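You operate a simulated robot arm through the tools that you are given. There is no shell and no other tool. Be economical: measure what you need, move in short steps, check, and stop when the job is done.

You are at the controls of a simulated two-armed robot. One attempt, no reset.

## Task
Take the blue tea towel from the worktop above the washer and hang it over the handle of the top oven door.
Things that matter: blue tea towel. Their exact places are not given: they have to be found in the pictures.

It is judged by the outcome, as a careful person would: the job done as asked, and still so three seconds after it is handed in. It fails if anything else is knocked over, pushed out of place, dropped, spilled or broken. Flat cloth is picked up by pressing the open fingertips on it (5 to 10 N) and closing them slowly along it; thin cloth reads only 2 to 8 mm in the jaws.

## Robot
Two 7-joint arms with two-finger parallel grippers on one trunk, on a base that drives. Base frame: it is fixed to the floor where the robot stands at the start and does not move with it; the origin is under the middle of the robot, x ahead of it, y to its left, z up. Readings come in cm, rad, newtons and seconds.
The left shoulder is at the start at [7, 19, 126.5], the right one opposite. Payload 3.91 kg a hand.
The TCP of each hand is the grasp point between the finger pads, 3 cm short of the fingertips. In the tool frame z runs along the fingers and y along their closing line. Largest opening 11 cm; finger width 2, thickness 1; the body of the gripper, 4.8 by 11.2 cm, starts 5.5 cm behind the TCP.
Orientation is that of the tool frame in the base frame, as a unit quaternion [x, y, z, w]. With the fingers straight down and closing along the base's y, the tool's x points along the base's -x, its y along +y and its z along -z.

## Interface
- The arms move only by the tool servo_tool. It takes "left_targets", "right_targets" or both (then of equal length, played together; a hand with none holds still); each is a list of rows, each a list of 7 numbers: the gripper command, from -1 (fully open) to 1 (shut), values between in proportion, then the shift along the tool's x, y, z in cm, then the turn, a rotation vector about the tool's x, y, z in rad. In form: [[grip, tx, ty, tz, rx, ry, rz], ...]. A call has 1 to 12 rows; each row is the pose to reach, as a shift and turn from the pose commanded when the call began, along the tool's axes at that moment. Each row takes 0.2 s and may step no farther than 5 cm and 0.15 rad from the row before; otherwise, or with a gripper value out of range, the whole call is refused. A pose out of reach is approached as far as the arm can. The call stops where the force on the tool passes 40 N (or 10 N more than at its start, if that is more) or the arm is blocked; 0.2 s more then pass. Each finger travels about 7.2 cm/s and halts on what it meets, pressing with about 45 N; the grip force reading is that of the motor and also rises with nothing between the fingers. The clock runs only during rows and for 0.2 s after the last one: add rows that repeat a pose to give the fingers time. It gives the time, the measured TCP pose, the force on the tool (base axes), the opening and the grip force at its end, in the units of the frame above (readings bear some noise).
- Cameras (640 x 400 px; columns grow to the right, rows downward): "scene" is now at [10.54, 5.98, 147.17]; the picture's right is [0.72, -0.70, 0.00], its down [-0.54, -0.55, -0.64] and it looks along [0.44, 0.46, -0.77] (base axes); focal length 214 px, centre (320, 200). "left" rides on the left gripper at [7.2, -1.7, -10.3] in its tool frame; the picture's right is [0.23, 0.97, 0.00], its down [-0.76, 0.18, -0.62] and it looks along [-0.61, 0.14, 0.78] (tool axes); focal length 222 px, centre (320, 200). "right" rides on the right gripper at [7.2, 1.7, -10.3] in its tool frame; the picture's right is [-0.23, 0.97, 0.00], its down [-0.76, -0.18, -0.62] and it looks along [-0.61, -0.14, 0.78] (tool axes); focal length 222 px, centre (320, 200).
- snapshot(camera): a new picture of that camera. No time passes.
- raise_lower(by): slides the trunk up (or, below 0, down) by that many cm; the arms and the scene camera ride with it, the base frame stays. It gives what a move gives, with no picture.
- steer(legs): drives the robot by 1 to 6 legs, each [ahead, turn to the left] in cm and rad, along the robot's own axes; the way and the turn of a leg run together, so that a leg with both is an arc; at most 150 cm and 3.142 rad a leg. The arms and the cameras ride along, it lands a little off, and it stops where it bumps. It gives what a move gives.
- turn_head(pan, tilt): turns the head with the scene camera to pan (to the left, within 1.501 rad either way) and tilt (down, from -0.506 to 1.204), counted from straight ahead of the robot. It gives what a move gives.
- point_at(camera, pixels): for up to 12 pixels [column, row] of the newest picture of that camera ("zoom" is the newest enlarged one), the place [x, y, z] in the base frame of the surface seen there, good to about 0.3 cm. No time passes.
- close_up(camera, box): a new picture of the part [left, top, right, bottom] of that camera's present view, enlarged. No time passes.
- close_job(): hands the job in; it is judged then, once.

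Work in short steps. Measure before you move; look again where a grasp or a placing could have gone wrong, and mend it. You have 80 turns and 62 pictures in all, those below and enlarged ones among them. Open the grippers and draw the arms clear of the work before you hand the job in, unless the task says otherwise; then end with one line.

The tools are called by a JSON object that holds its "fn" and its "kwargs". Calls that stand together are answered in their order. servo_tool: Moves the arms, as the interface text tells. Its arguments: {"type":"object","properties":{"left_targets":{"type":"array","items":{"type":"array","items":{"type":"number"}}},"right_targets":{"type":"array","items":{"type":"array","items":{"type":"number"}}}},"required":[]} The other tools are called the same way: raise_lower (by) slides the trunk up or down; steer (legs) drives the base; turn_head (pan, tilt) turns the head that bears the scene camera; snapshot (camera) takes a picture; point_at (camera, pixels) gives the place of the surface under pixels of a picture; close_up (camera, box) takes an enlarged picture of a part of a camera's view; close_job () hands the job in.

At the start:

```text
clock: 0.0
left_eef_pos: [45.89, 45.65, 110.11]
left_orientation: [0.0, 1.0, 0.0, 0.0]
left_wrist_force: [0.0, 1.0, -0.3]
left_grip_width: 11.01
left_finger_force: 0.1
right_eef_pos: [52.56, -4.07, 111.53]
right_orientation: [0.001, 1.0, 0.001, 0.0]
right_wrist_force: [0.7, 0.2, 0.1]
right_grip_width: 10.99
right_finger_force: 0.1
trunk travel left (down, up): [-77.5, 16.5]
robot x, y, heading: [-0.01, -0.01, 0.002]
head pan, tilt: [0.799, 0.881]
```

scene: 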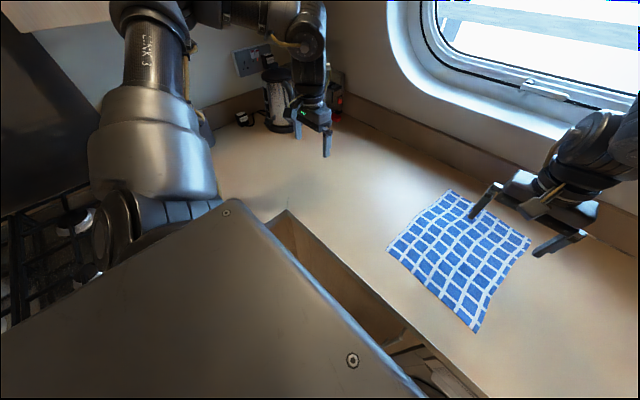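
right: 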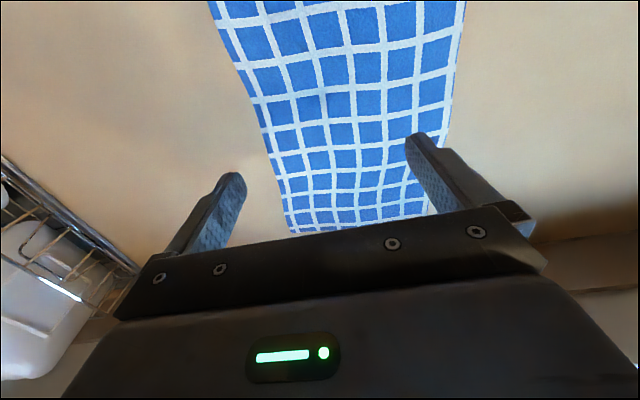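
left: 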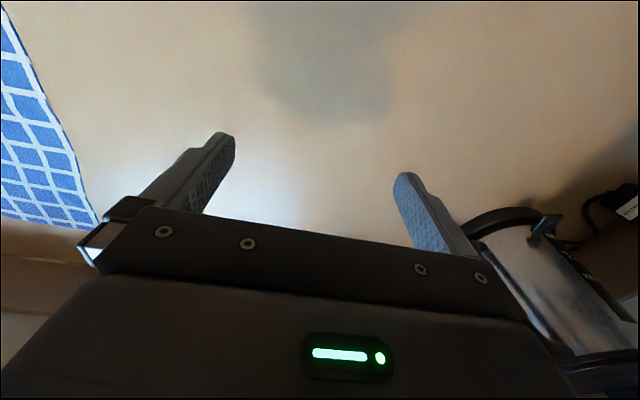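

The towel lies at about (465,255) in the scene picture. I measure its corners first, and the nearby points.

{"fn": "point_at", "kwargs": {"camera": "scene", "pixels": [[452, 192], [389, 249], [476, 331], [529, 240], [460, 260], [290, 215], [480, 395], [600, 330], [360, 120]]}}

{"fn": "turn_head", "kwargs": {"pan": 1.5, "tilt": 0.6}}

{"fn": "snapshot", "kwargs": {"camera": "scene"}}

```text
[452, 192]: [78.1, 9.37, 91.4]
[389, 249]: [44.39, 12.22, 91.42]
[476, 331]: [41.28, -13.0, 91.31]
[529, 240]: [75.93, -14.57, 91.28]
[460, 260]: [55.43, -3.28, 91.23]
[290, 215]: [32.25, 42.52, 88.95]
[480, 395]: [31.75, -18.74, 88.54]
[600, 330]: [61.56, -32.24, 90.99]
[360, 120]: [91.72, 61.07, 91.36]
```

```text
clock: 1.1
left_eef_pos: [45.78, 45.64, 110.15]
left_orientation: [0.0, 1.0, 0.0, 0.0]
left_wrist_force: [0.1, 0.3, -0.9]
left_grip_width: 10.99
left_finger_force: 0.1
right_eef_pos: [52.55, -3.94, 111.57]
right_orientation: [0.001, 1.0, -0.001, 0.001]
right_wrist_force: [0.0, 0.4, 0.2]
right_grip_width: 11.0
right_finger_force: 0.1
trunk travel left (down, up): [-77.5, 16.5]
robot x, y, heading: [-0.25, -0.02, -0.0]
head pan, tilt: [1.499, 0.6]
```

```text
58 pictures are left
```

scene: 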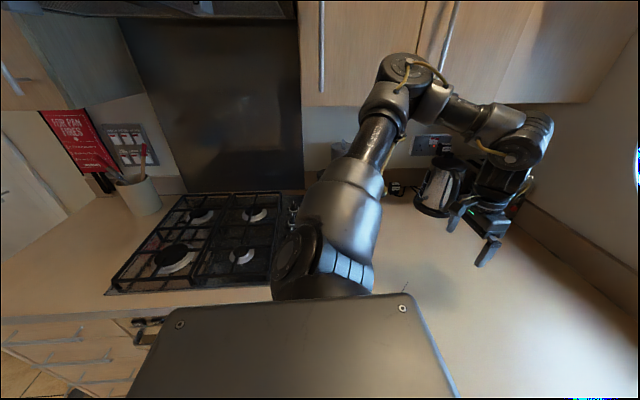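

There is a hob left at (200,240), and something like an oven handle below it at (145,335). I look lower and to the right.

{"fn": "turn_head", "kwargs": {"pan": 1.5, "tilt": 1.2}}

{"fn": "snapshot", "kwargs": {"camera": "scene"}}

{"fn": "turn_head", "kwargs": {"pan": -1.2, "tilt": 0.5}}

{"fn": "snapshot", "kwargs": {"camera": "scene"}}

```text
clock: 2.1
left_eef_pos: [45.9, 45.75, 110.33]
left_orientation: [0.0, 1.0, 0.001, 0.0]
left_wrist_force: [-0.7, 0.7, -0.5]
left_grip_width: 11.02
left_finger_force: 0.1
right_eef_pos: [52.52, -3.85, 111.52]
right_orientation: [0.001, 1.0, 0.0, 0.0]
right_wrist_force: [0.7, 0.3, 0.1]
right_grip_width: 11.0
right_finger_force: 0.1
trunk travel left (down, up): [-77.5, 16.5]
robot x, y, heading: [0.14, -0.1, 0.003]
head pan, tilt: [1.499, 1.201]
```

```text
57 pictures are left
```

scene: 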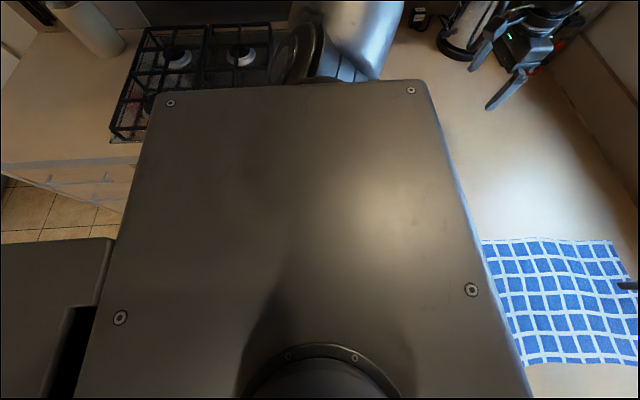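

```text
clock: 4.5
left_eef_pos: [45.88, 45.64, 110.16]
left_orientation: [0.001, 1.0, 0.0, 0.0]
left_wrist_force: [-0.5, 0.1, -0.1]
left_grip_width: 10.99
left_finger_force: 0.1
right_eef_pos: [52.71, -4.07, 111.53]
right_orientation: [0.0, 1.0, 0.0, 0.0]
right_wrist_force: [-0.5, -0.6, 0.1]
right_grip_width: 11.0
right_finger_force: 0.1
trunk travel left (down, up): [-77.5, 16.5]
robot x, y, heading: [0.21, 0.22, 0.002]
head pan, tilt: [-1.201, 0.499]
```

```text
56 pictures are left
```

scene: 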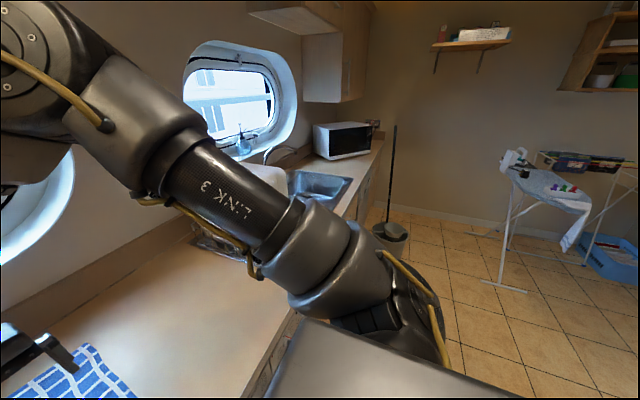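

No oven to the right; it must be under the hob in the left counter. I'll take the towel first, by its far edge with both hands; I look at the towel squarely.

{"fn": "turn_head", "kwargs": {"pan": 0.0, "tilt": 0.75}}

{"fn": "snapshot", "kwargs": {"camera": "scene"}}

```text
clock: 5.9
left_eef_pos: [45.93, 45.63, 110.24]
left_orientation: [0.0, 1.0, 0.0, 0.0]
left_wrist_force: [0.0, -1.0, -1.2]
left_grip_width: 10.98
left_finger_force: 0.0
right_eef_pos: [52.51, -3.93, 111.55]
right_orientation: [0.001, 1.0, 0.0, 0.0]
right_wrist_force: [0.0, 0.4, 0.0]
right_grip_width: 11.01
right_finger_force: 0.0
trunk travel left (down, up): [-77.5, 16.5]
robot x, y, heading: [0.03, -0.13, 0.001]
head pan, tilt: [0.0, 0.75]
```

```text
55 pictures are left
```

scene: 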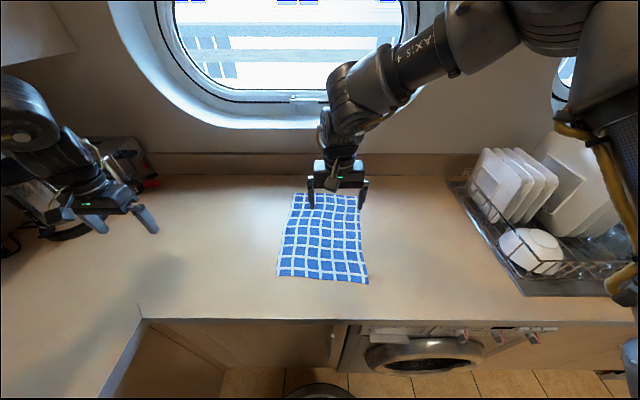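

The towel's far edge runs from about (296,193) to (358,197). I measure its edges and the back wall.

{"fn": "point_at", "kwargs": {"camera": "scene", "pixels": [[298, 196], [355, 198], [279, 275], [366, 281], [300, 230], [360, 230], [330, 174], [330, 160], [330, 130], [250, 320], [138, 305]]}}

```text
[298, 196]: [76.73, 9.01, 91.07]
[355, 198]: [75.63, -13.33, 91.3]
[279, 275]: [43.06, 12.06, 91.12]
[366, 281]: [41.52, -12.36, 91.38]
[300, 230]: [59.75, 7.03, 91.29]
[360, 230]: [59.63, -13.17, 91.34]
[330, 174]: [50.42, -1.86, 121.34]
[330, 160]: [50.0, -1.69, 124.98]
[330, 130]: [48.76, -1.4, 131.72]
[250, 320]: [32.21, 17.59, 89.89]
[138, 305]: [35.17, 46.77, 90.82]
```

Surface at z≈91.2, far edge at x≈76. I bring both hands above the far strip: left to about (70,6), right to (70,-11), with the fingers 4 cm open, tips a few cm above the cloth.

{"fn": "servo_tool", "kwargs": {"left_targets": [[0.27, -2.2, -3.6, 0, 0, 0, 0], [0.27, -4.4, -7.2, 0, 0, 0, 0], [0.27, -6.6, -10.8, 0, 0, 0, 0], [0.27, -8.8, -14.4, 0, 0, 0, 0], [0.27, -11, -18, 0, 0, 0, 0], [0.27, -13.2, -21.6, 0, 0, 0, 0], [0.27, -15.4, -25.2, 1, 0, 0, 0], [0.27, -17.6, -28.8, 3, 0, 0, 0], [0.27, -19.8, -32.4, 5, 0, 0, 0], [0.27, -22, -36, 7, 0, 0, 0], [0.27, -24, -39.6, 9, 0, 0, 0], [0.27, -24, -39.6, 11, 0, 0, 0]], "right_targets": [[0.27, -3.5, -1.4, 0, 0, 0, 0], [0.27, -7, -2.8, 2, 0, 0, 0], [0.27, -10.5, -4.2, 4, 0, 0, 0], [0.27, -14, -5.6, 6, 0, 0, 0], [0.27, -17.5, -7, 8, 0, 0, 0], [0.27, -17.5, -7, 10, 0, 0, 0], [0.27, -17.5, -7, 12, 0, 0, 0], [0.27, -17.5, -7, 12, 0, 0, 0], [0.27, -17.5, -7, 12, 0, 0, 0], [0.27, -17.5, -7, 12, 0, 0, 0], [0.27, -17.5, -7, 12, 0, 0, 0], [0.27, -17.5, -7, 12, 0, 0, 0]]}}

{"fn": "snapshot", "kwargs": {"camera": "scene"}}

```text
clock: 8.5
left_eef_pos: [53.85, 27.13, 108.19]
left_orientation: [0.001, 1.0, -0.002, 0.0]
left_wrist_force: [0.3, -0.6, 0.5]
left_grip_width: 4.0
left_finger_force: 0.0
left hand out of reach, approached as far as the arm can: row 5, 6, 7, 8, 9, 10, 11, 12
right_eef_pos: [57.39, -4.22, 103.23]
right_orientation: [0.002, 1.0, 0.0, 0.001]
right_wrist_force: [0.1, -0.5, 0.1]
right_grip_width: 4.06
right_finger_force: 0.0
right hand out of reach, approached as far as the arm can: row 2, 3, 4, 5, 6, 7, 8, 9, 10, 11, 12
trunk travel left (down, up): [-77.5, 16.5]
robot x, y, heading: [0.19, 0.3, -0.004]
head pan, tilt: [0.0, 0.75]
```

```text
54 pictures are left
```

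scene: 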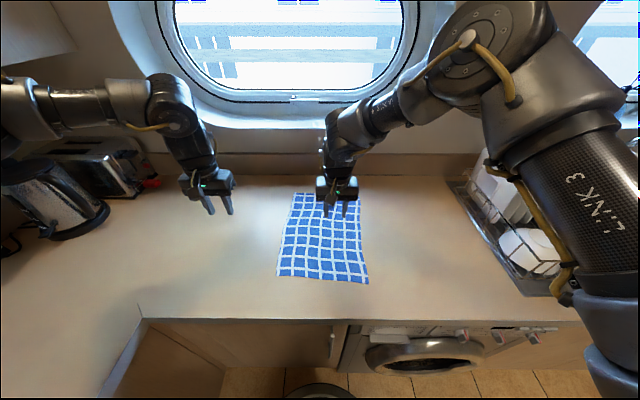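

Both hands stop short at about 58 cm from the axis. I check how much room there is ahead of the robot: the dark thing at (320,390) and the counter front.

{"fn": "point_at", "kwargs": {"camera": "scene", "pixels": [[320, 388], [290, 394], [350, 394], [320, 375], [420, 345], [330, 345], [230, 345], [465, 335], [320, 320]]}}

{"fn": "turn_head", "kwargs": {"pan": 0.0, "tilt": 1.2}}

{"fn": "snapshot", "kwargs": {"camera": "scene"}}

```text
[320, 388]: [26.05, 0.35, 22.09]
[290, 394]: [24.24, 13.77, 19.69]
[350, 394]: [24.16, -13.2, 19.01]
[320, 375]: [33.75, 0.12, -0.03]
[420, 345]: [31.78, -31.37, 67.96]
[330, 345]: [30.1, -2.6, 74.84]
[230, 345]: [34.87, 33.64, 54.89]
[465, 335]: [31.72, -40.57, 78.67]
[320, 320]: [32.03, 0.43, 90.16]
```

```text
clock: 9.4
left_eef_pos: [53.94, 27.03, 108.14]
left_orientation: [0.0, 1.0, -0.001, 0.001]
left_wrist_force: [0.0, 0.2, -0.2]
left_grip_width: 4.01
left_finger_force: 0.1
right_eef_pos: [57.48, -4.35, 103.23]
right_orientation: [0.002, 1.0, 0.001, 0.001]
right_wrist_force: [0.1, -0.2, 0.0]
right_grip_width: 4.02
right_finger_force: 0.1
trunk travel left (down, up): [-77.5, 16.5]
robot x, y, heading: [-0.04, 0.53, 0.002]
head pan, tilt: [0.0, 1.201]
```

```text
53 pictures are left
```

scene: 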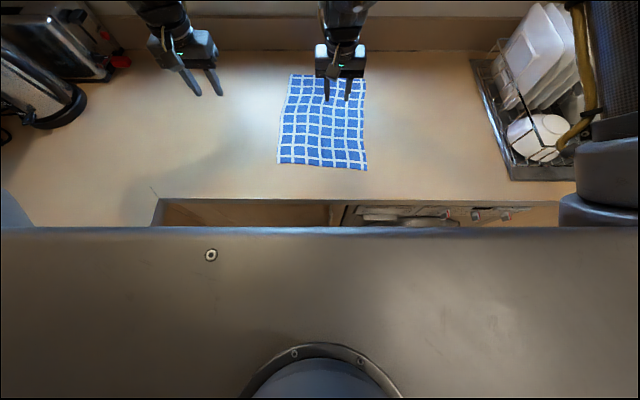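

Base front is at x≈26, counter front at 30: no room to come closer, so I'll take the near edge (x≈43) instead. First one small pull-back row to see which pose the commands count from.

{"fn": "servo_tool", "kwargs": {"left_targets": [[0.27, 4, 0, 0, 0, 0, 0], [0.27, 4, 0, 0, 0, 0, 0]], "right_targets": [[0.27, 4, 0, 0, 0, 0, 0], [0.27, 4, 0, 0, 0, 0, 0]]}}

```text
clock: 10.0
left_eef_pos: [49.53, 26.85, 107.9]
left_orientation: [-0.001, 1.0, 0.0, -0.001]
left_wrist_force: [0.8, 0.3, -0.7]
left_grip_width: 4.02
left_finger_force: 0.0
right_eef_pos: [53.59, -4.38, 103.1]
right_orientation: [0.001, 1.0, 0.001, -0.001]
right_wrist_force: [0.5, -0.1, -1.9]
right_grip_width: 4.02
right_finger_force: 0.1
trunk travel left (down, up): [-77.5, 16.5]
robot x, y, heading: [0.17, -0.18, -0.0]
head pan, tilt: [0.0, 1.201]
```

Commands count from the reached pose. I bring the hands over the near strip: left (47,8), right (47,-9.5), tips about 3.5 cm above the cloth.

{"fn": "servo_tool", "kwargs": {"left_targets": [[0.27, 0.5, -4, 1, 0, 0, 0], [0.27, 1, -8, 3, 0, 0, 0], [0.27, 1.5, -12, 5, 0, 0, 0], [0.27, 2, -16, 7, 0, 0, 0], [0.27, 2.5, -18.9, 9, 0, 0, 0], [0.27, 2.5, -18.9, 10.4, 0, 0, 0], [0.27, 2.5, -18.9, 10.4, 0, 0, 0]], "right_targets": [[0.27, 2.5, -2, 1, 0, 0, 0], [0.27, 5, -4, 3, 0, 0, 0], [0.27, 6.6, -5.1, 5, 0, 0, 0], [0.27, 6.6, -5.1, 5.6, 0, 0, 0], [0.27, 6.6, -5.1, 5.6, 0, 0, 0], [0.27, 6.6, -5.1, 5.6, 0, 0, 0], [0.27, 6.6, -5.1, 5.6, 0, 0, 0]]}}

{"fn": "turn_head", "kwargs": {"pan": 0.0, "tilt": 0.9}}

{"fn": "snapshot", "kwargs": {"camera": "scene"}}

```text
clock: 11.6
left_eef_pos: [46.69, 23.98, 103.92]
left_orientation: [0.001, 1.0, -0.001, 0.0]
left_wrist_force: [-0.4, -0.6, -0.4]
left_grip_width: 4.03
left_finger_force: 0.1
left hand out of reach, approached as far as the arm can: row 1, 2, 3, 4, 5, 6, 7
right_eef_pos: [46.8, -9.68, 97.89]
right_orientation: [0.001, 1.0, 0.0, 0.001]
right_wrist_force: [-0.1, -0.5, 0.0]
right_grip_width: 4.02
right_finger_force: 0.0
trunk travel left (down, up): [-77.5, 16.5]
robot x, y, heading: [-0.07, 0.48, 0.003]
head pan, tilt: [0.0, 1.201]
```

```text
clock: 12.4
left_eef_pos: [46.7, 24.04, 103.86]
left_orientation: [0.001, 1.0, -0.001, 0.0]
left_wrist_force: [-0.5, -0.4, 0.5]
left_grip_width: 4.02
left_finger_force: 0.0
right_eef_pos: [46.75, -9.53, 97.94]
right_orientation: [0.001, 1.0, 0.0, -0.001]
right_wrist_force: [0.0, 0.4, -0.1]
right_grip_width: 4.02
right_finger_force: 0.0
trunk travel left (down, up): [-77.5, 16.5]
robot x, y, heading: [-0.31, 0.13, 0.001]
head pan, tilt: [0.0, 0.901]
```

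```text
52 pictures are left
```

scene: 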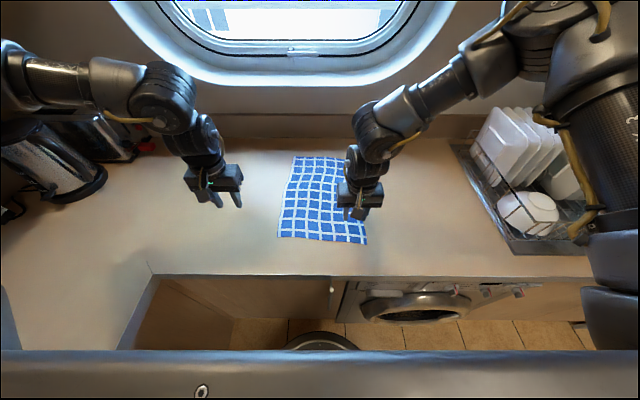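

The left hand can't come inward at this trunk height (worktop is higher than nominal). I raise the trunk fully and try again.

{"fn": "raise_lower", "kwargs": {"by": 16}}

{"fn": "servo_tool", "kwargs": {"left_targets": [[0.27, 0, -3, 3, 0, 0, 0], [0.27, 0, -6, 6, 0, 0, 0], [0.27, 0, -9, 9, 0, 0, 0], [0.27, 0, -12, 12, 0, 0, 0], [0.27, 0, -15, 15, 0, 0, 0], [0.27, 0, -16, 18, 0, 0, 0], [0.27, 0, -16, 21, 0, 0, 0], [0.27, 0, -16, 22, 0, 0, 0]], "right_targets": [[0.27, 0, 0, 3, 0, 0, 0], [0.27, 0, 0, 6, 0, 0, 0], [0.27, 0, 0, 9, 0, 0, 0], [0.27, 0, 0, 12, 0, 0, 0], [0.27, 0, 0, 15, 0, 0, 0], [0.27, 0, 0, 16, 0, 0, 0], [0.27, 0, 0, 16, 0, 0, 0], [0.27, 0, 0, 16, 0, 0, 0]]}}

```text
clock: 14.2
left_eef_pos: [46.69, 24.0, 119.92]
left_orientation: [0.001, 1.0, 0.0, 0.0]
left_wrist_force: [-0.2, 0.3, -1.7]
left_grip_width: 4.05
left_finger_force: 0.1
right_eef_pos: [46.67, -9.52, 113.92]
right_orientation: [0.001, 1.0, 0.001, -0.001]
right_wrist_force: [0.3, 0.7, 0.2]
right_grip_width: 4.01
right_finger_force: 0.2
trunk travel left (down, up): [-93.5, 0.5]
robot x, y, heading: [-0.13, 0.22, 0.001]
head pan, tilt: [0.0, 0.901]
```

```text
clock: 16.0
left_eef_pos: [44.78, 25.91, 114.83]
left_orientation: [0.001, 1.0, -0.003, -0.001]
left_wrist_force: [0.3, -0.3, -0.3]
left_grip_width: 4.01
left_finger_force: 0.0
left hand out of reach, approached as far as the arm can: row 1, 2, 3, 4, 5, 6, 7, 8
right_eef_pos: [46.5, -9.58, 98.32]
right_orientation: [0.002, 1.0, -0.001, 0.001]
right_wrist_force: [-0.2, 0.8, -0.4]
right_grip_width: 4.02
right_finger_force: 0.0
right hand out of reach, approached as far as the arm can: row 6, 7, 8
trunk travel left (down, up): [-93.5, 0.5]
robot x, y, heading: [0.31, 0.35, -0.002]
head pan, tilt: [0.0, 0.901]
```

The left hand seems stuck on a joint limit. I try turning it about its axis, to see which way frees it.

{"fn": "servo_tool", "kwargs": {"left_targets": [[0.27, 0, 0, 0, 0, 0, 0.15], [0.27, 0, 0, 0, 0, 0, 0.3], [0.27, 0, 0, 0, 0, 0, 0.45], [0.27, 0, 0, 0, 0, 0, 0.6], [0.27, 0, -3, 0, 0, 0, 0.6], [0.27, 0, -6, 0, 0, 0, 0.6], [0.27, 0, -6, 0, 0, 0, 0.6]]}}

{"fn": "snapshot", "kwargs": {"camera": "scene"}}

```text
clock: 17.6
left_eef_pos: [42.62, 24.8, 115.73]
left_orientation: [0.297, 0.955, -0.002, 0.0]
left_wrist_force: [-0.2, -0.3, 0.5]
left_grip_width: 4.01
left_finger_force: 0.0
left hand out of reach, approached as far as the arm can: row 5, 6, 7
right_eef_pos: [46.47, -9.37, 98.28]
right_orientation: [0.003, 1.0, -0.002, 0.001]
right_wrist_force: [0.2, 0.3, 0.1]
right_grip_width: 3.99
right_finger_force: 0.2
trunk travel left (down, up): [-93.5, 0.5]
robot x, y, heading: [0.25, 0.22, -0.003]
head pan, tilt: [0.0, 0.901]
```

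```text
51 pictures are left
```

scene: 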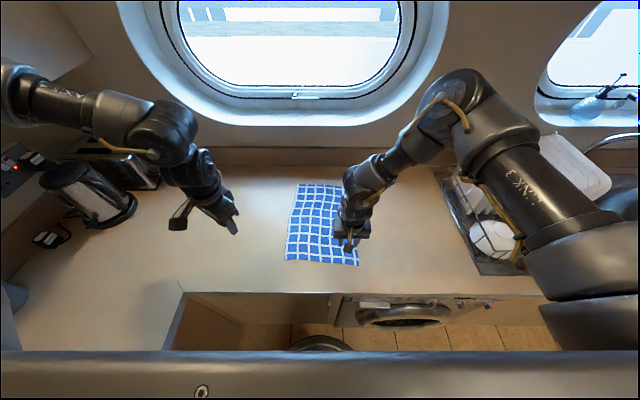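

The left arm can't help here, so I'll use the right hand alone, pinching the middle of the near edge. I lift the right hand, lower the trunk back, and centre over (48,-0.5).

{"fn": "servo_tool", "kwargs": {"right_targets": [[0, 0, 2, -4, 0, 0, 0], [0, 0, 4, -8, 0, 0, 0], [0, -0.7, 6, -12, 0, 0, 0], [0, -1.3, 8.5, -16, 0, 0, 0], [0, -1.3, 8.5, -16, 0, 0, 0]]}}

{"fn": "raise_lower", "kwargs": {"by": -16}}

{"fn": "snapshot", "kwargs": {"camera": "right"}}

{"fn": "snapshot", "kwargs": {"camera": "scene"}}

```text
clock: 18.8
left_eef_pos: [42.7, 24.8, 115.73]
left_orientation: [0.297, 0.955, -0.002, 0.0]
left_wrist_force: [-0.4, 0.5, -0.5]
left_grip_width: 4.02
left_finger_force: 0.1
right_eef_pos: [47.66, -1.1, 114.03]
right_orientation: [0.001, 1.0, 0.0, 0.0]
right_wrist_force: [-0.1, 0.4, 0.0]
right_grip_width: 5.5
right_finger_force: 0.0
trunk travel left (down, up): [-93.5, 0.5]
robot x, y, heading: [-0.16, -0.01, -0.005]
head pan, tilt: [0.0, 0.901]
```

```text
clock: 20.6
left_eef_pos: [42.57, 24.9, 99.85]
left_orientation: [0.296, 0.955, -0.002, 0.0]
left_wrist_force: [-0.5, 0.4, -0.6]
left_grip_width: 4.04
left_finger_force: 0.0
right_eef_pos: [47.65, -1.14, 98.14]
right_orientation: [0.001, 1.0, 0.001, 0.0]
right_wrist_force: [0.1, -0.3, 1.1]
right_grip_width: 5.47
right_finger_force: 0.1
trunk travel left (down, up): [-77.5, 16.5]
robot x, y, heading: [0.12, -0.11, -0.003]
head pan, tilt: [0.0, 0.901]
```

```text
50 pictures are left
```

right: 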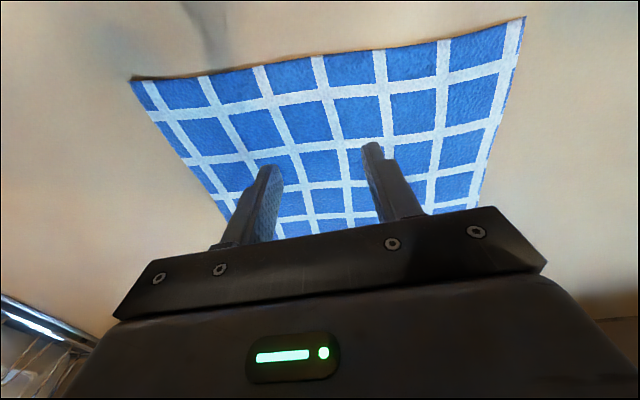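

```text
49 pictures are left
```

scene: 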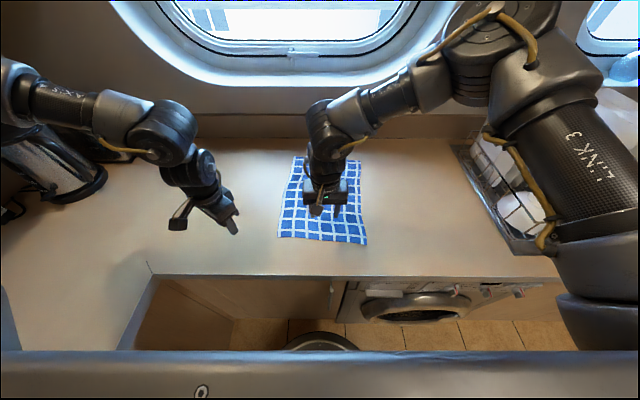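

Fingers straddle the strip near the near edge. I lower gently towards the cloth (tips at 95, cloth at 91.2).

{"fn": "servo_tool", "kwargs": {"right_targets": [[0, 0, 0, 1.5, 0, 0, 0], [0, 0, 0, 3, 0, 0, 0], [0, 0, 0, 3.5, 0, 0, 0], [0, 0, 0, 3.7, 0, 0, 0]]}}

```text
clock: 21.6
left_eef_pos: [42.68, 24.7, 99.85]
left_orientation: [0.296, 0.955, -0.002, 0.0]
left_wrist_force: [-0.3, -0.8, -0.4]
left_grip_width: 4.02
left_finger_force: 0.1
right_eef_pos: [47.66, -1.15, 94.36]
right_orientation: [0.0, 1.0, 0.0, 0.0]
right_wrist_force: [-0.4, 0.8, -0.6]
right_grip_width: 5.48
right_finger_force: 0.1
trunk travel left (down, up): [-77.5, 16.5]
robot x, y, heading: [0.03, 0.09, 0.003]
head pan, tilt: [0.0, 0.901]
```

No contact yet; I go on down in 1 mm steps.

{"fn": "servo_tool", "kwargs": {"right_targets": [[0, 0, 0, 0.15, 0, 0, 0], [0, 0, 0, 0.25, 0, 0, 0], [0, 0, 0, 0.35, 0, 0, 0]]}}

```text
clock: 22.4
left_eef_pos: [42.45, 24.77, 99.71]
left_orientation: [0.296, 0.955, -0.001, 0.0]
left_wrist_force: [-0.8, 0.9, 0.8]
left_grip_width: 4.04
left_finger_force: 0.0
right_eef_pos: [47.69, -1.02, 94.1]
right_orientation: [0.001, 1.0, 0.0, 0.002]
right_wrist_force: [0.5, -1.4, 11.5]
right_grip_width: 5.47
right_finger_force: 0.1
trunk travel left (down, up): [-77.5, 16.5]
robot x, y, heading: [0.34, 0.61, 0.001]
head pan, tilt: [0.0, 0.901]
```

Contact at 11.5 N, slightly much; I ease a touch and close slowly along the cloth.

{"fn": "servo_tool", "kwargs": {"right_targets": [[0.1, 0, 0, -0.05, 0, 0, 0], [0.2, 0, 0, -0.05, 0, 0, 0], [0.3, 0, 0, -0.05, 0, 0, 0], [0.4, 0, 0, -0.05, 0, 0, 0], [0.5, 0, 0, -0.05, 0, 0, 0], [0.6, 0, 0, -0.05, 0, 0, 0], [0.7, 0, 0, -0.05, 0, 0, 0], [0.8, 0, 0, -0.05, 0, 0, 0], [0.9, 0, 0, -0.05, 0, 0, 0], [1, 0, 0, -0.05, 0, 0, 0], [1, 0, 0, -0.05, 0, 0, 0]]}}

{"fn": "snapshot", "kwargs": {"camera": "right"}}

```text
clock: 24.8
left_eef_pos: [42.6, 24.89, 99.8]
left_orientation: [0.296, 0.955, -0.001, 0.0]
left_wrist_force: [0.3, 0.0, -0.3]
left_grip_width: 4.0
left_finger_force: 0.0
right_eef_pos: [47.72, -1.11, 94.2]
right_orientation: [0.001, 1.0, 0.0, 0.001]
right_wrist_force: [-1.1, -1.7, 11.5]
right_grip_width: 0.23
right_finger_force: 42.1
trunk travel left (down, up): [-77.5, 16.5]
robot x, y, heading: [0.01, 0.31, 0.001]
head pan, tilt: [0.0, 0.901]
```

```text
48 pictures are left
```

right: 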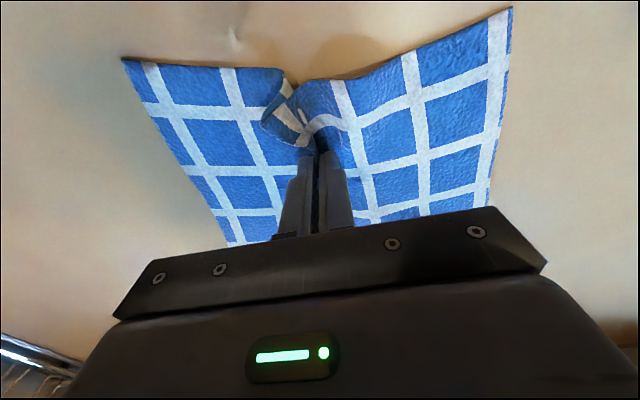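

The cloth is gathered between the fingers (2.3 mm). I lift 20 cm and look.

{"fn": "servo_tool", "kwargs": {"right_targets": [[1, 0, 0, -2, 0, 0, 0], [1, 0, 0, -5, 0, 0, 0], [1, 0, 0, -8, 0, 0, 0], [1, 0, 0, -11, 0, 0, 0], [1, 0, 0, -14, 0, 0, 0], [1, 0, 0, -17, 0, 0, 0], [1, 0, 0, -20, 0, 0, 0]], "left_targets": [[0.27, 0, 0, -2, 0, 0, 0], [0.27, 0, 0, -5, 0, 0, 0], [0.27, 0, 0, -8, 0, 0, 0], [0.27, 0, 0, -11, 0, 0, 0], [0.27, 0, 0, -14, 0, 0, 0], [0.27, 0, 0, -17, 0, 0, 0], [0.27, 0, 0, -20, 0, 0, 0]]}}

{"fn": "snapshot", "kwargs": {"camera": "scene"}}

```text
clock: 26.4
left_eef_pos: [42.49, 24.98, 119.73]
left_orientation: [0.296, 0.955, -0.001, 0.002]
left_wrist_force: [0.4, -0.2, 0.4]
left_grip_width: 4.04
left_finger_force: 0.0
right_eef_pos: [47.55, -1.15, 114.07]
right_orientation: [0.001, 1.0, -0.001, 0.001]
right_wrist_force: [0.0, 0.8, 0.4]
right_grip_width: 0.22
right_finger_force: 42.1
trunk travel left (down, up): [-77.5, 16.5]
robot x, y, heading: [-0.19, 0.08, -0.0]
head pan, tilt: [0.0, 0.901]
```

```text
47 pictures are left
```

scene: 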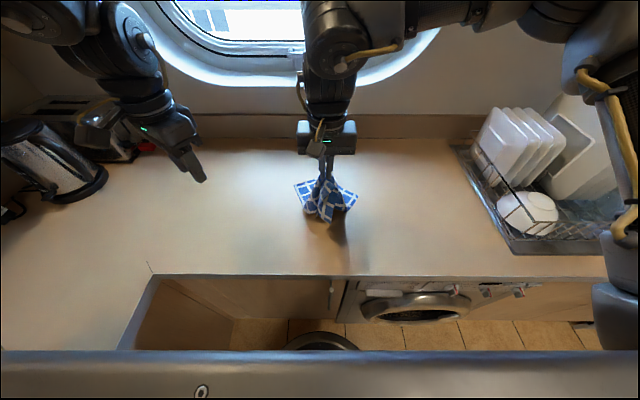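

Towel is held. I raise the trunk so it clears the worktop, and look left to place the hob.

{"fn": "raise_lower", "kwargs": {"by": 16}}

{"fn": "turn_head", "kwargs": {"pan": 1.5, "tilt": 0.8}}

{"fn": "snapshot", "kwargs": {"camera": "scene"}}

```text
clock: 28.3
left_eef_pos: [42.66, 25.06, 135.57]
left_orientation: [0.297, 0.955, -0.002, 0.001]
left_wrist_force: [-1.1, -0.4, -0.2]
left_grip_width: 4.02
left_finger_force: 0.0
right_eef_pos: [47.65, -1.0, 129.93]
right_orientation: [0.001, 1.0, 0.0, 0.0]
right_wrist_force: [0.9, 0.5, 0.2]
right_grip_width: 0.21
right_finger_force: 42.3
trunk travel left (down, up): [-93.5, 0.5]
robot x, y, heading: [-0.07, 0.34, -0.004]
head pan, tilt: [0.0, 0.901]
```

```text
clock: 29.9
left_eef_pos: [42.69, 24.98, 135.64]
left_orientation: [0.297, 0.955, -0.002, 0.0]
left_wrist_force: [0.9, -0.5, -0.6]
left_grip_width: 4.07
left_finger_force: 0.0
right_eef_pos: [47.74, -1.08, 130.01]
right_orientation: [0.001, 1.0, 0.0, 0.0]
right_wrist_force: [0.5, -0.1, -0.5]
right_grip_width: 0.21
right_finger_force: 42.1
trunk travel left (down, up): [-93.5, 0.5]
robot x, y, heading: [0.07, 0.34, 0.003]
head pan, tilt: [1.499, 0.799]
```

```text
46 pictures are left
```

scene: 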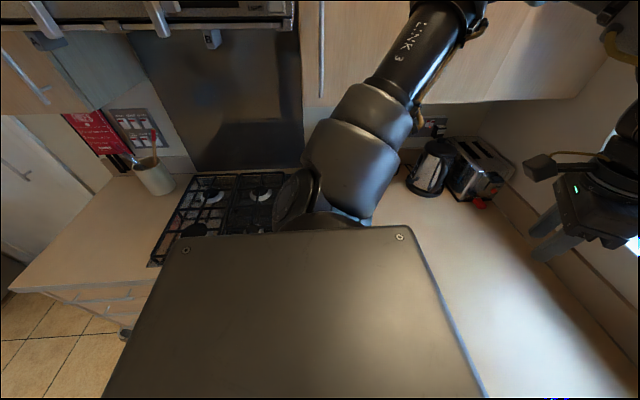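

I measure the hob and the counter front.

{"fn": "point_at", "kwargs": {"camera": "scene", "pixels": [[210, 180], [155, 262], [270, 190], [15, 290], [120, 335], [100, 295], [240, 120], [100, 20], [290, 25], [130, 280]]}}

```text
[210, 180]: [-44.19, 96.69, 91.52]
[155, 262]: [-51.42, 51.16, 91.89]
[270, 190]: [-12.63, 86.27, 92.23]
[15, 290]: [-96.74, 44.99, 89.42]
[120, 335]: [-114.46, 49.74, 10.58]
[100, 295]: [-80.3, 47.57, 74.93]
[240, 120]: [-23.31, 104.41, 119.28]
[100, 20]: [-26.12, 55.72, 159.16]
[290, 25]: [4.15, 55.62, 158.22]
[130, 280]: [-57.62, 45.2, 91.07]
```

Hob spans x≈-51…8, front at y≈47, so the oven front should be below it. I back off, turning left, to face it at x≈-24 from a distance.

{"fn": "steer", "kwargs": {"legs": [[-8, 0], [0, 0.8], [-24, 0], [0, 0.77], [-25, 0]]}}

{"fn": "turn_head", "kwargs": {"pan": 0.0, "tilt": 0.75}}

{"fn": "snapshot", "kwargs": {"camera": "scene"}}

```text
clock: 32.0
left_eef_pos: [25.78, 35.9, 135.53]
left_orientation: [0.145, 0.989, 0.005, -0.007]
left_wrist_force: [0.4, -0.5, 0.2]
left_grip_width: 4.01
left_finger_force: 0.2
right_eef_pos: [38.59, 12.86, 130.0]
right_orientation: [-0.159, 0.987, 0.005, -0.002]
right_wrist_force: [-0.3, 0.8, -0.5]
right_grip_width: 0.22
right_finger_force: 42.1
trunk travel left (down, up): [-93.5, 0.5]
robot x, y, heading: [-7.73, 0.08, 0.306]
head pan, tilt: [1.499, 0.799]
stopped in leg 2: the robot was blocked; the commanded pose is now the measured one
```

```text
clock: 33.6
left_eef_pos: [25.62, 35.9, 135.79]
left_orientation: [0.144, 0.99, 0.004, -0.007]
left_wrist_force: [0.0, 0.6, -0.2]
left_grip_width: 4.02
left_finger_force: 0.1
right_eef_pos: [38.58, 12.86, 130.06]
right_orientation: [-0.159, 0.987, 0.004, -0.001]
right_wrist_force: [-0.8, -0.2, -0.4]
right_grip_width: 0.23
right_finger_force: 41.8
trunk travel left (down, up): [-93.5, 0.5]
robot x, y, heading: [-7.99, -0.09, 0.312]
head pan, tilt: [0.0, 0.75]
```

```text
45 pictures are left
```

scene: 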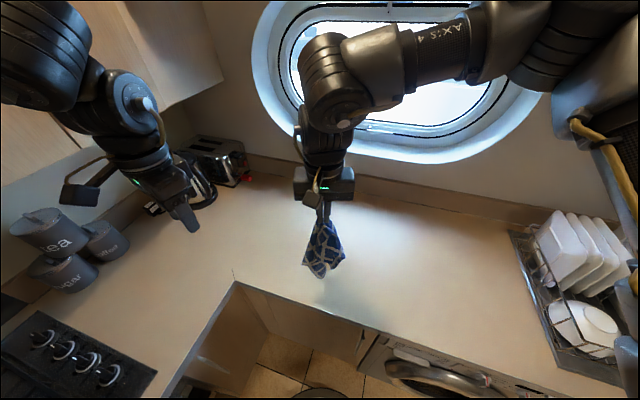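

The left elbow met the wall unit/hood on the turn. I turn back, reverse a bit, and go round the other way (right turn), out into the open floor, before facing the oven.

{"fn": "steer", "kwargs": {"legs": [[0, -0.31], [-16, 0], [0, -1.57], [55, 0]]}}

{"fn": "snapshot", "kwargs": {"camera": "scene"}}

```text
clock: 42.6
left_eef_pos: [3.08, -97.19, 135.74]
left_orientation: [0.88, 0.476, 0.001, 0.001]
left_wrist_force: [-0.4, 0.4, 0.1]
left_grip_width: 4.0
left_finger_force: 0.0
right_eef_pos: [-22.63, -102.97, 130.44]
right_orientation: [0.696, 0.718, -0.003, 0.002]
right_wrist_force: [-0.3, -0.8, -0.4]
right_grip_width: 0.22
right_finger_force: 42.1
trunk travel left (down, up): [-93.5, 0.5]
robot x, y, heading: [-22.97, -56.22, -1.55]
head pan, tilt: [0.0, 0.75]
```

```text
44 pictures are left
```

scene: 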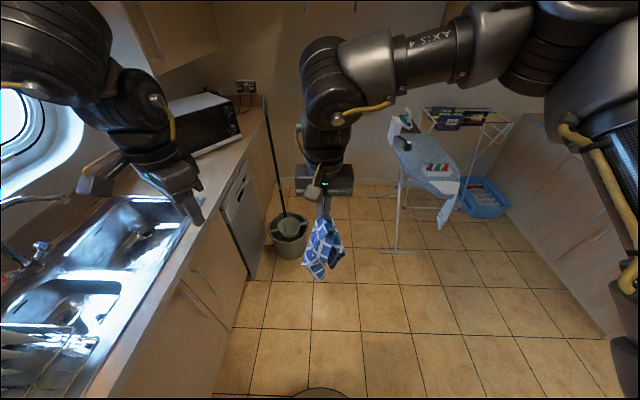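

The floor here is open. I turn left half a turn to face the oven, and look.

{"fn": "steer", "kwargs": {"legs": [[0, 3.12]]}}

{"fn": "snapshot", "kwargs": {"camera": "scene"}}

```text
clock: 50.1
left_eef_pos: [-43.81, -12.21, 135.59]
left_orientation: [-0.426, 0.905, 0.0, -0.001]
left_wrist_force: [-0.9, -0.4, 0.9]
left_grip_width: 4.03
left_finger_force: 0.0
right_eef_pos: [-17.64, -9.43, 130.31]
right_orientation: [-0.677, 0.736, 0.002, 0.003]
right_wrist_force: [-0.3, 0.2, -0.6]
right_grip_width: 0.23
right_finger_force: 42.1
trunk travel left (down, up): [-93.5, 0.5]
robot x, y, heading: [-23.09, -56.05, 1.481]
head pan, tilt: [0.0, 0.75]
```

```text
43 pictures are left
```

scene: 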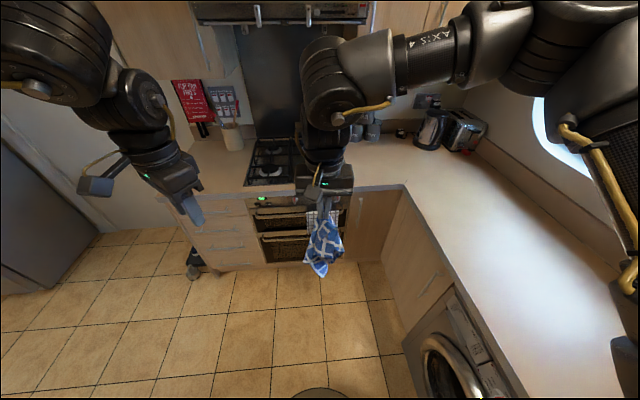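

The oven is at about (290,225) with two doors. I zoom in on it.

{"fn": "close_up", "kwargs": {"camera": "scene", "box": [235, 185, 365, 270]}}

```text
4.71 times, centred on (300, 228) of scene
```

zoom: 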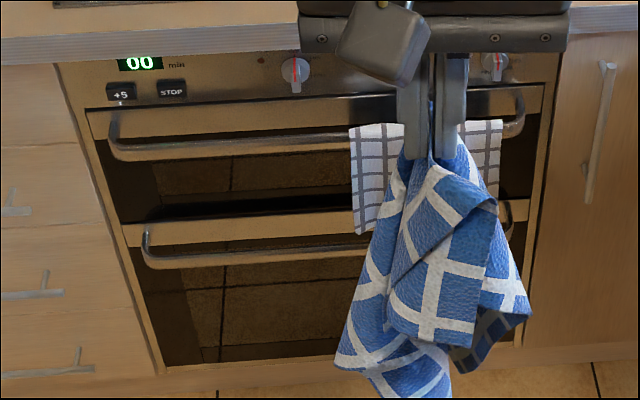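

A white checked towel already hangs on the right part of the top handle; it must stay. The blue one goes on the left part. I measure the handle.

{"fn": "point_at", "kwargs": {"camera": "zoom", "pixels": [[112, 120], [120, 150], [180, 152], [230, 148], [280, 144], [335, 138], [356, 135], [356, 180], [230, 120], [230, 180], [520, 118], [230, 85]]}}

{"fn": "point_at", "kwargs": {"camera": "zoom", "pixels": [[200, 260], [260, 258], [200, 240], [200, 22], [200, 40], [300, 75], [240, 165]]}}

```text
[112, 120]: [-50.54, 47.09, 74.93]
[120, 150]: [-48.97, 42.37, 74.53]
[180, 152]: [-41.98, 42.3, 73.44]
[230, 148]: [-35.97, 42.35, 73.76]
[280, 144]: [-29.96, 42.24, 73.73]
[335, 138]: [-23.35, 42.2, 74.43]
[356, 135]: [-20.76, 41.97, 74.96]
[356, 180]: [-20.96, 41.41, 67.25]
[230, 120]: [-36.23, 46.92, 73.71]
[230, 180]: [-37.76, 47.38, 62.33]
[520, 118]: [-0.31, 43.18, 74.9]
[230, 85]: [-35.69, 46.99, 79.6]
```

```text
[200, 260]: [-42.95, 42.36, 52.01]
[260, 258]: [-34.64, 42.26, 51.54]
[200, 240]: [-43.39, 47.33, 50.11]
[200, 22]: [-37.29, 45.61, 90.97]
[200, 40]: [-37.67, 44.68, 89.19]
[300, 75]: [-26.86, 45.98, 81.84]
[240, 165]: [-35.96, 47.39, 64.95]
```

The bar is at y≈43, z≈74 with a 3.5 cm gap to the door (y=47), and the counter lip overhangs at y≈44.7, so the pinch must come in tilted and needs a longer flap (~11 cm) to hang behind. My pinch is only ~5 cm from the edge, so I go back to the worktop to regrasp deeper.

{"fn": "steer", "kwargs": {"legs": [[0, -3.05], [-56, 0], [0, 1.57], [22, 0]]}}

{"fn": "snapshot", "kwargs": {"camera": "scene"}}

```text
clock: 65.5
left_eef_pos: [36.13, 28.62, 135.84]
left_orientation: [0.262, 0.965, 0.003, 0.002]
left_wrist_force: [-0.9, -0.1, 0.4]
left_grip_width: 4.03
left_finger_force: 0.0
right_eef_pos: [43.23, 3.44, 130.47]
right_orientation: [-0.04, 0.999, 0.0, 0.005]
right_wrist_force: [-0.6, -0.1, -0.8]
right_grip_width: 0.21
right_finger_force: 42.5
trunk travel left (down, up): [-93.5, 0.5]
robot x, y, heading: [-3.47, 1.18, 0.071]
head pan, tilt: [0.0, 0.75]
```

```text
41 pictures are left
```

scene: 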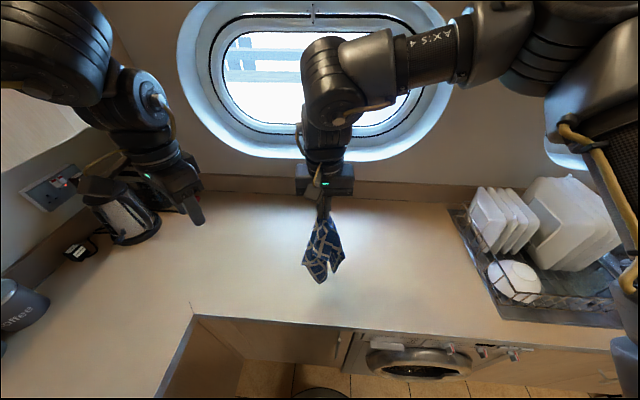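

I extend the hand forward, lower the trunk, then lay the towel down while drawing the hand back.

{"fn": "servo_tool", "kwargs": {"right_targets": [[1, -3, 0, 0, 0, 0, 0], [1, -6, 0, 0, 0, 0, 0], [1, -9, 0, 0, 0, 0, 0], [1, -9, 0, 0, 0, 0, 0]]}}

{"fn": "raise_lower", "kwargs": {"by": -16}}

{"fn": "servo_tool", "kwargs": {"right_targets": [[1, 0.5, 0, 2, 0, 0, 0], [1, 1.5, 0, 4, 0, 0, 0], [1, 3, 0, 6, 0, 0, 0], [1, 4.5, 0, 8, 0, 0, 0], [1, 6, 0, 10, 0, 0, 0], [1, 7.5, 0, 12, 0, 0, 0], [1, 9, 0, 14, 0, 0, 0], [1, 10.5, 0, 16, 0, 0, 0], [1, 12, 0, 18, 0, 0, 0], [1, 13, 0, 18.8, 0, 0, 0]]}}

{"fn": "snapshot", "kwargs": {"camera": "scene"}}

```text
clock: 66.5
left_eef_pos: [36.95, 28.81, 135.65]
left_orientation: [0.262, 0.965, 0.001, 0.0]
left_wrist_force: [-0.1, 0.3, -0.3]
left_grip_width: 4.03
left_finger_force: 0.1
right_eef_pos: [52.63, 3.95, 130.62]
right_orientation: [-0.039, 0.999, 0.0, 0.002]
right_wrist_force: [0.5, 0.3, 0.2]
right_grip_width: 0.24
right_finger_force: 42.6
trunk travel left (down, up): [-93.5, 0.5]
robot x, y, heading: [-3.01, 1.24, 0.075]
head pan, tilt: [0.0, 0.75]
```

```text
clock: 68.4
left_eef_pos: [36.69, 28.71, 119.78]
left_orientation: [0.262, 0.965, 0.0, 0.0]
left_wrist_force: [0.6, -0.1, -0.2]
left_grip_width: 4.02
left_finger_force: 0.1
right_eef_pos: [52.52, 4.04, 114.66]
right_orientation: [-0.039, 0.999, 0.0, 0.004]
right_wrist_force: [0.4, 0.1, -0.1]
right_grip_width: 0.19
right_finger_force: 42.0
trunk travel left (down, up): [-77.5, 16.5]
robot x, y, heading: [-3.38, 1.03, 0.073]
head pan, tilt: [0.0, 0.75]
```

```text
clock: 70.6
left_eef_pos: [36.72, 28.7, 119.72]
left_orientation: [0.262, 0.965, 0.001, 0.0]
left_wrist_force: [-1.2, 0.2, 0.9]
left_grip_width: 4.04
left_finger_force: 0.0
right_eef_pos: [39.55, 3.19, 96.04]
right_orientation: [-0.04, 0.999, 0.001, 0.003]
right_wrist_force: [0.7, 0.9, -0.1]
right_grip_width: 0.22
right_finger_force: 42.0
trunk travel left (down, up): [-77.5, 16.5]
robot x, y, heading: [-3.42, 1.05, 0.074]
head pan, tilt: [0.0, 0.75]
```

```text
40 pictures are left
```

scene: 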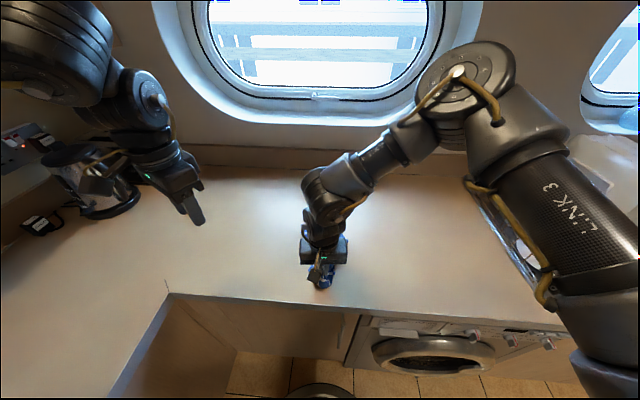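

The towel is hidden under the hand here; I look with the right camera.

{"fn": "snapshot", "kwargs": {"camera": "right"}}

{"fn": "close_up", "kwargs": {"camera": "scene", "box": [260, 200, 400, 310]}}

```text
39 pictures are left
```

right: 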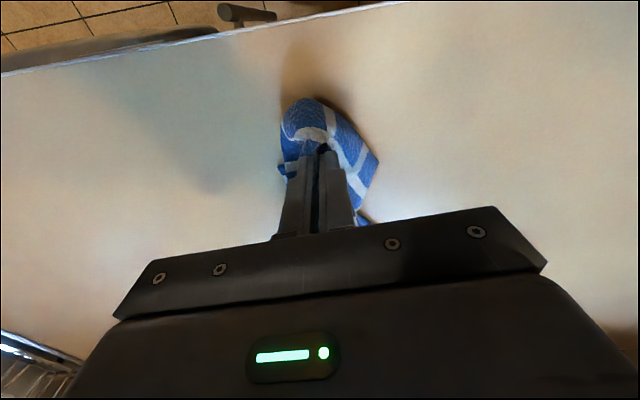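

```text
3.64 times, centred on (330, 255) of scene
```

zoom: 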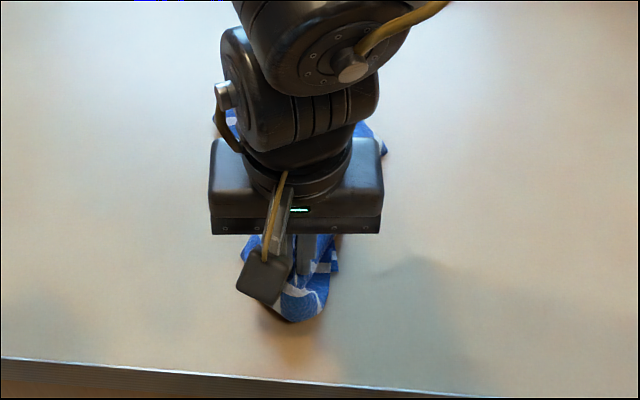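

The towel lies as a gathered strip going away from the robot. I release, lift and move the hand aside to see it.

{"fn": "servo_tool", "kwargs": {"right_targets": [[1, 0, 0, 1.3, 0, 0, 0], [0.6, 0, 0, 1.3, 0, 0, 0], [0.2, 0, 0, 1.3, 0, 0, 0], [0.2, 0, 0, 0, 0, 0, 0], [0.2, 0, 0, -4, 0, 0, 0], [0.2, 0, 0, -8, 0, 0, 0], [0.2, 0, -4, -10, 0, 0, 0], [0.2, 0, -9, -10, 0, 0, 0], [0.2, 0, -14, -10, 0, 0, 0], [0.2, 0, -19, -10, 0, 0, 0], [0.2, 0, -19, -10, 0, 0, 0]]}}

{"fn": "snapshot", "kwargs": {"camera": "scene"}}

```text
clock: 73.0
left_eef_pos: [36.56, 28.94, 119.68]
left_orientation: [0.262, 0.965, 0.001, 0.001]
left_wrist_force: [0.2, 0.1, 0.1]
left_grip_width: 4.02
left_finger_force: 0.1
right_eef_pos: [40.59, -14.54, 105.14]
right_orientation: [-0.046, 0.999, 0.001, 0.0]
right_wrist_force: [0.0, 0.1, -0.1]
right_grip_width: 4.4
right_finger_force: 0.1
right hand out of reach, approached as far as the arm can: row 10
trunk travel left (down, up): [-77.5, 16.5]
robot x, y, heading: [-3.24, 0.9, 0.063]
head pan, tilt: [0.0, 0.75]
```

```text
37 pictures are left
```

scene: 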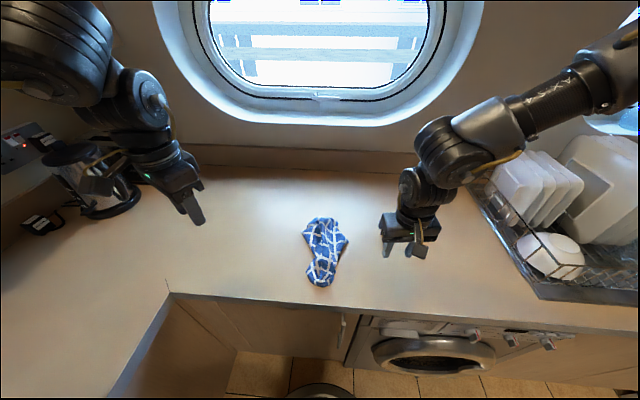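

{"fn": "close_up", "kwargs": {"camera": "scene", "box": [270, 200, 380, 300]}}

{"fn": "point_at", "kwargs": {"camera": "scene", "pixels": [[322, 285], [310, 222], [340, 222], [322, 262], [322, 250], [325, 235], [306, 232], [346, 242]]}}

```text
4.00 times, centred on (325, 250) of scene
```

zoom: 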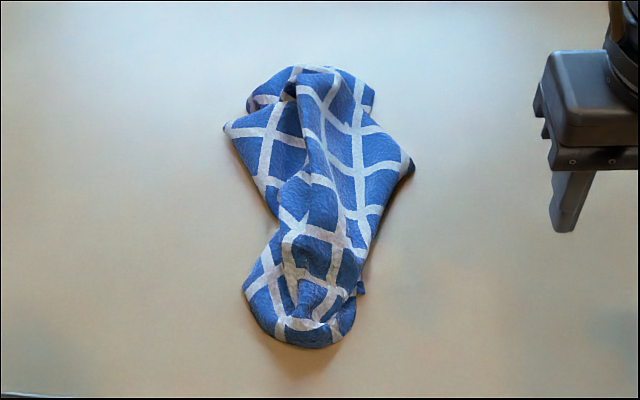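

```text
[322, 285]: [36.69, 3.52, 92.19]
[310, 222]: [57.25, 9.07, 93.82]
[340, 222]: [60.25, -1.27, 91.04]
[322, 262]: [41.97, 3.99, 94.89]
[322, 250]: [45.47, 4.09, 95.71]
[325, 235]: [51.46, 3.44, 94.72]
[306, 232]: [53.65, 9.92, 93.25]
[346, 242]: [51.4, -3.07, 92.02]
```

The towel is a gathered bundle, x 37–62, ridge along y≈3.7. I'll grasp the whole bundle across at x≈46, about 10 cm from its near end: hand over it, jaws wide open.

{"fn": "servo_tool", "kwargs": {"right_targets": [[-0.9, -1.7, 4.4, 0, 0, 0, 0], [-0.9, -3.3, 8.8, 0, 0, 0, 0], [-0.9, -5, 13.2, 0, 0, 0, 0], [-0.9, -6.5, 17.5, 0, 0, 0, 0], [-0.9, -6.5, 17.5, 3, 0, 0, 0], [-0.9, -6.5, 17.5, 6, 0, 0, 0], [-0.9, -6.5, 17.5, 8, 0, 0, 0], [-0.9, -6.5, 17.5, 9.5, 0, 0, 0], [-0.9, -6.5, 17.5, 10.5, 0, 0, 0]]}}

{"fn": "snapshot", "kwargs": {"camera": "right"}}

```text
clock: 75.0
left_eef_pos: [36.73, 28.75, 119.67]
left_orientation: [0.263, 0.965, 0.002, 0.0]
left_wrist_force: [0.4, 0.4, 0.0]
left_grip_width: 4.0
left_finger_force: 0.1
right_eef_pos: [46.19, 2.09, 95.28]
right_orientation: [-0.039, 0.999, 0.0, 0.004]
right_wrist_force: [-0.7, 0.5, 0.4]
right_grip_width: 10.46
right_finger_force: 0.1
trunk travel left (down, up): [-77.5, 16.5]
robot x, y, heading: [-3.66, 0.67, 0.076]
head pan, tilt: [0.0, 0.75]
```

```text
35 pictures are left
```

right: 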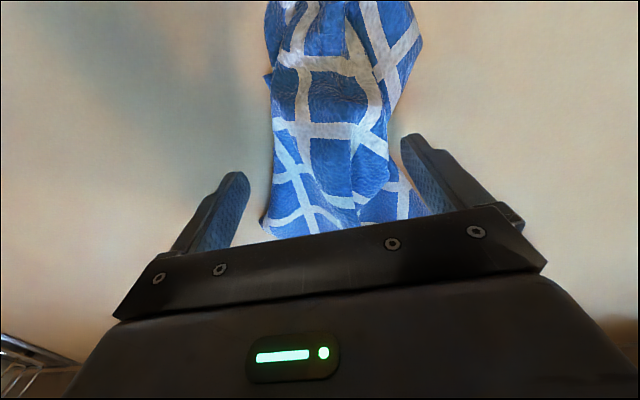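

The bundle sits a bit to the right (+y) in the jaws; I shift 1 cm and go down to light contact.

{"fn": "servo_tool", "kwargs": {"right_targets": [[-0.9, 0, 1.2, 0, 0, 0, 0], [-0.9, 0, 1.2, 0.6, 0, 0, 0], [-0.9, 0, 1.2, 0.95, 0, 0, 0], [-0.9, 0, 1.2, 1.1, 0, 0, 0]]}}

```text
clock: 76.0
left_eef_pos: [36.65, 28.73, 119.76]
left_orientation: [0.262, 0.965, 0.0, 0.0]
left_wrist_force: [-0.8, 0.2, 0.2]
left_grip_width: 4.04
left_finger_force: 0.1
right_eef_pos: [46.12, 3.26, 94.25]
right_orientation: [-0.039, 0.999, 0.0, 0.004]
right_wrist_force: [0.1, 1.0, -0.1]
right_grip_width: 10.45
right_finger_force: 0.1
trunk travel left (down, up): [-77.5, 16.5]
robot x, y, heading: [-3.39, 1.17, 0.065]
head pan, tilt: [0.0, 0.75]
```

Tips are about at the surface; I close slowly around the bundle.

{"fn": "servo_tool", "kwargs": {"right_targets": [[-0.7, 0, 0, 0.08, 0, 0, 0], [-0.5, 0, 0, 0.08, 0, 0, 0], [-0.3, 0, 0, 0.08, 0, 0, 0], [-0.1, 0, 0, 0.08, 0, 0, 0], [0.1, 0, 0, 0.08, 0, 0, 0], [0.3, 0, 0, 0.08, 0, 0, 0], [0.45, 0, 0, 0.08, 0, 0, 0], [0.6, 0, 0, 0.08, 0, 0, 0], [0.75, 0, 0, 0.08, 0, 0, 0], [0.9, 0, 0, 0.08, 0, 0, 0], [1, 0, 0, 0.08, 0, 0, 0], [1, 0, 0, 0.08, 0, 0, 0]]}}

{"fn": "snapshot", "kwargs": {"camera": "right"}}

```text
clock: 78.6
left_eef_pos: [36.57, 28.8, 119.74]
left_orientation: [0.262, 0.965, 0.002, 0.0]
left_wrist_force: [-0.1, 0.0, -0.3]
left_grip_width: 4.02
left_finger_force: 0.2
right_eef_pos: [46.17, 3.37, 94.11]
right_orientation: [-0.039, 0.999, 0.0, 0.004]
right_wrist_force: [0.0, 1.1, 2.9]
right_grip_width: 0.48
right_finger_force: 45.0
trunk travel left (down, up): [-77.5, 16.5]
robot x, y, heading: [-2.82, 0.41, 0.065]
head pan, tilt: [0.0, 0.75]
```

```text
34 pictures are left
```

right: 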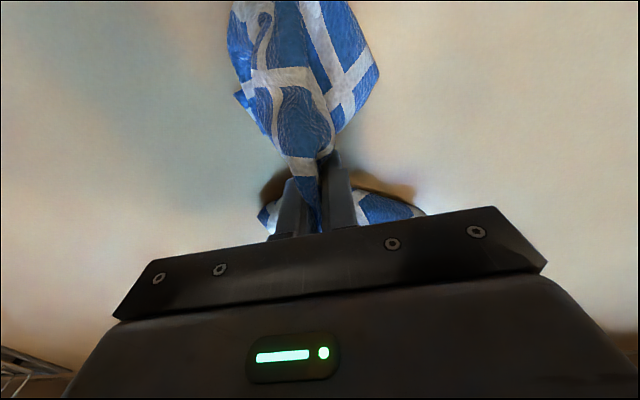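

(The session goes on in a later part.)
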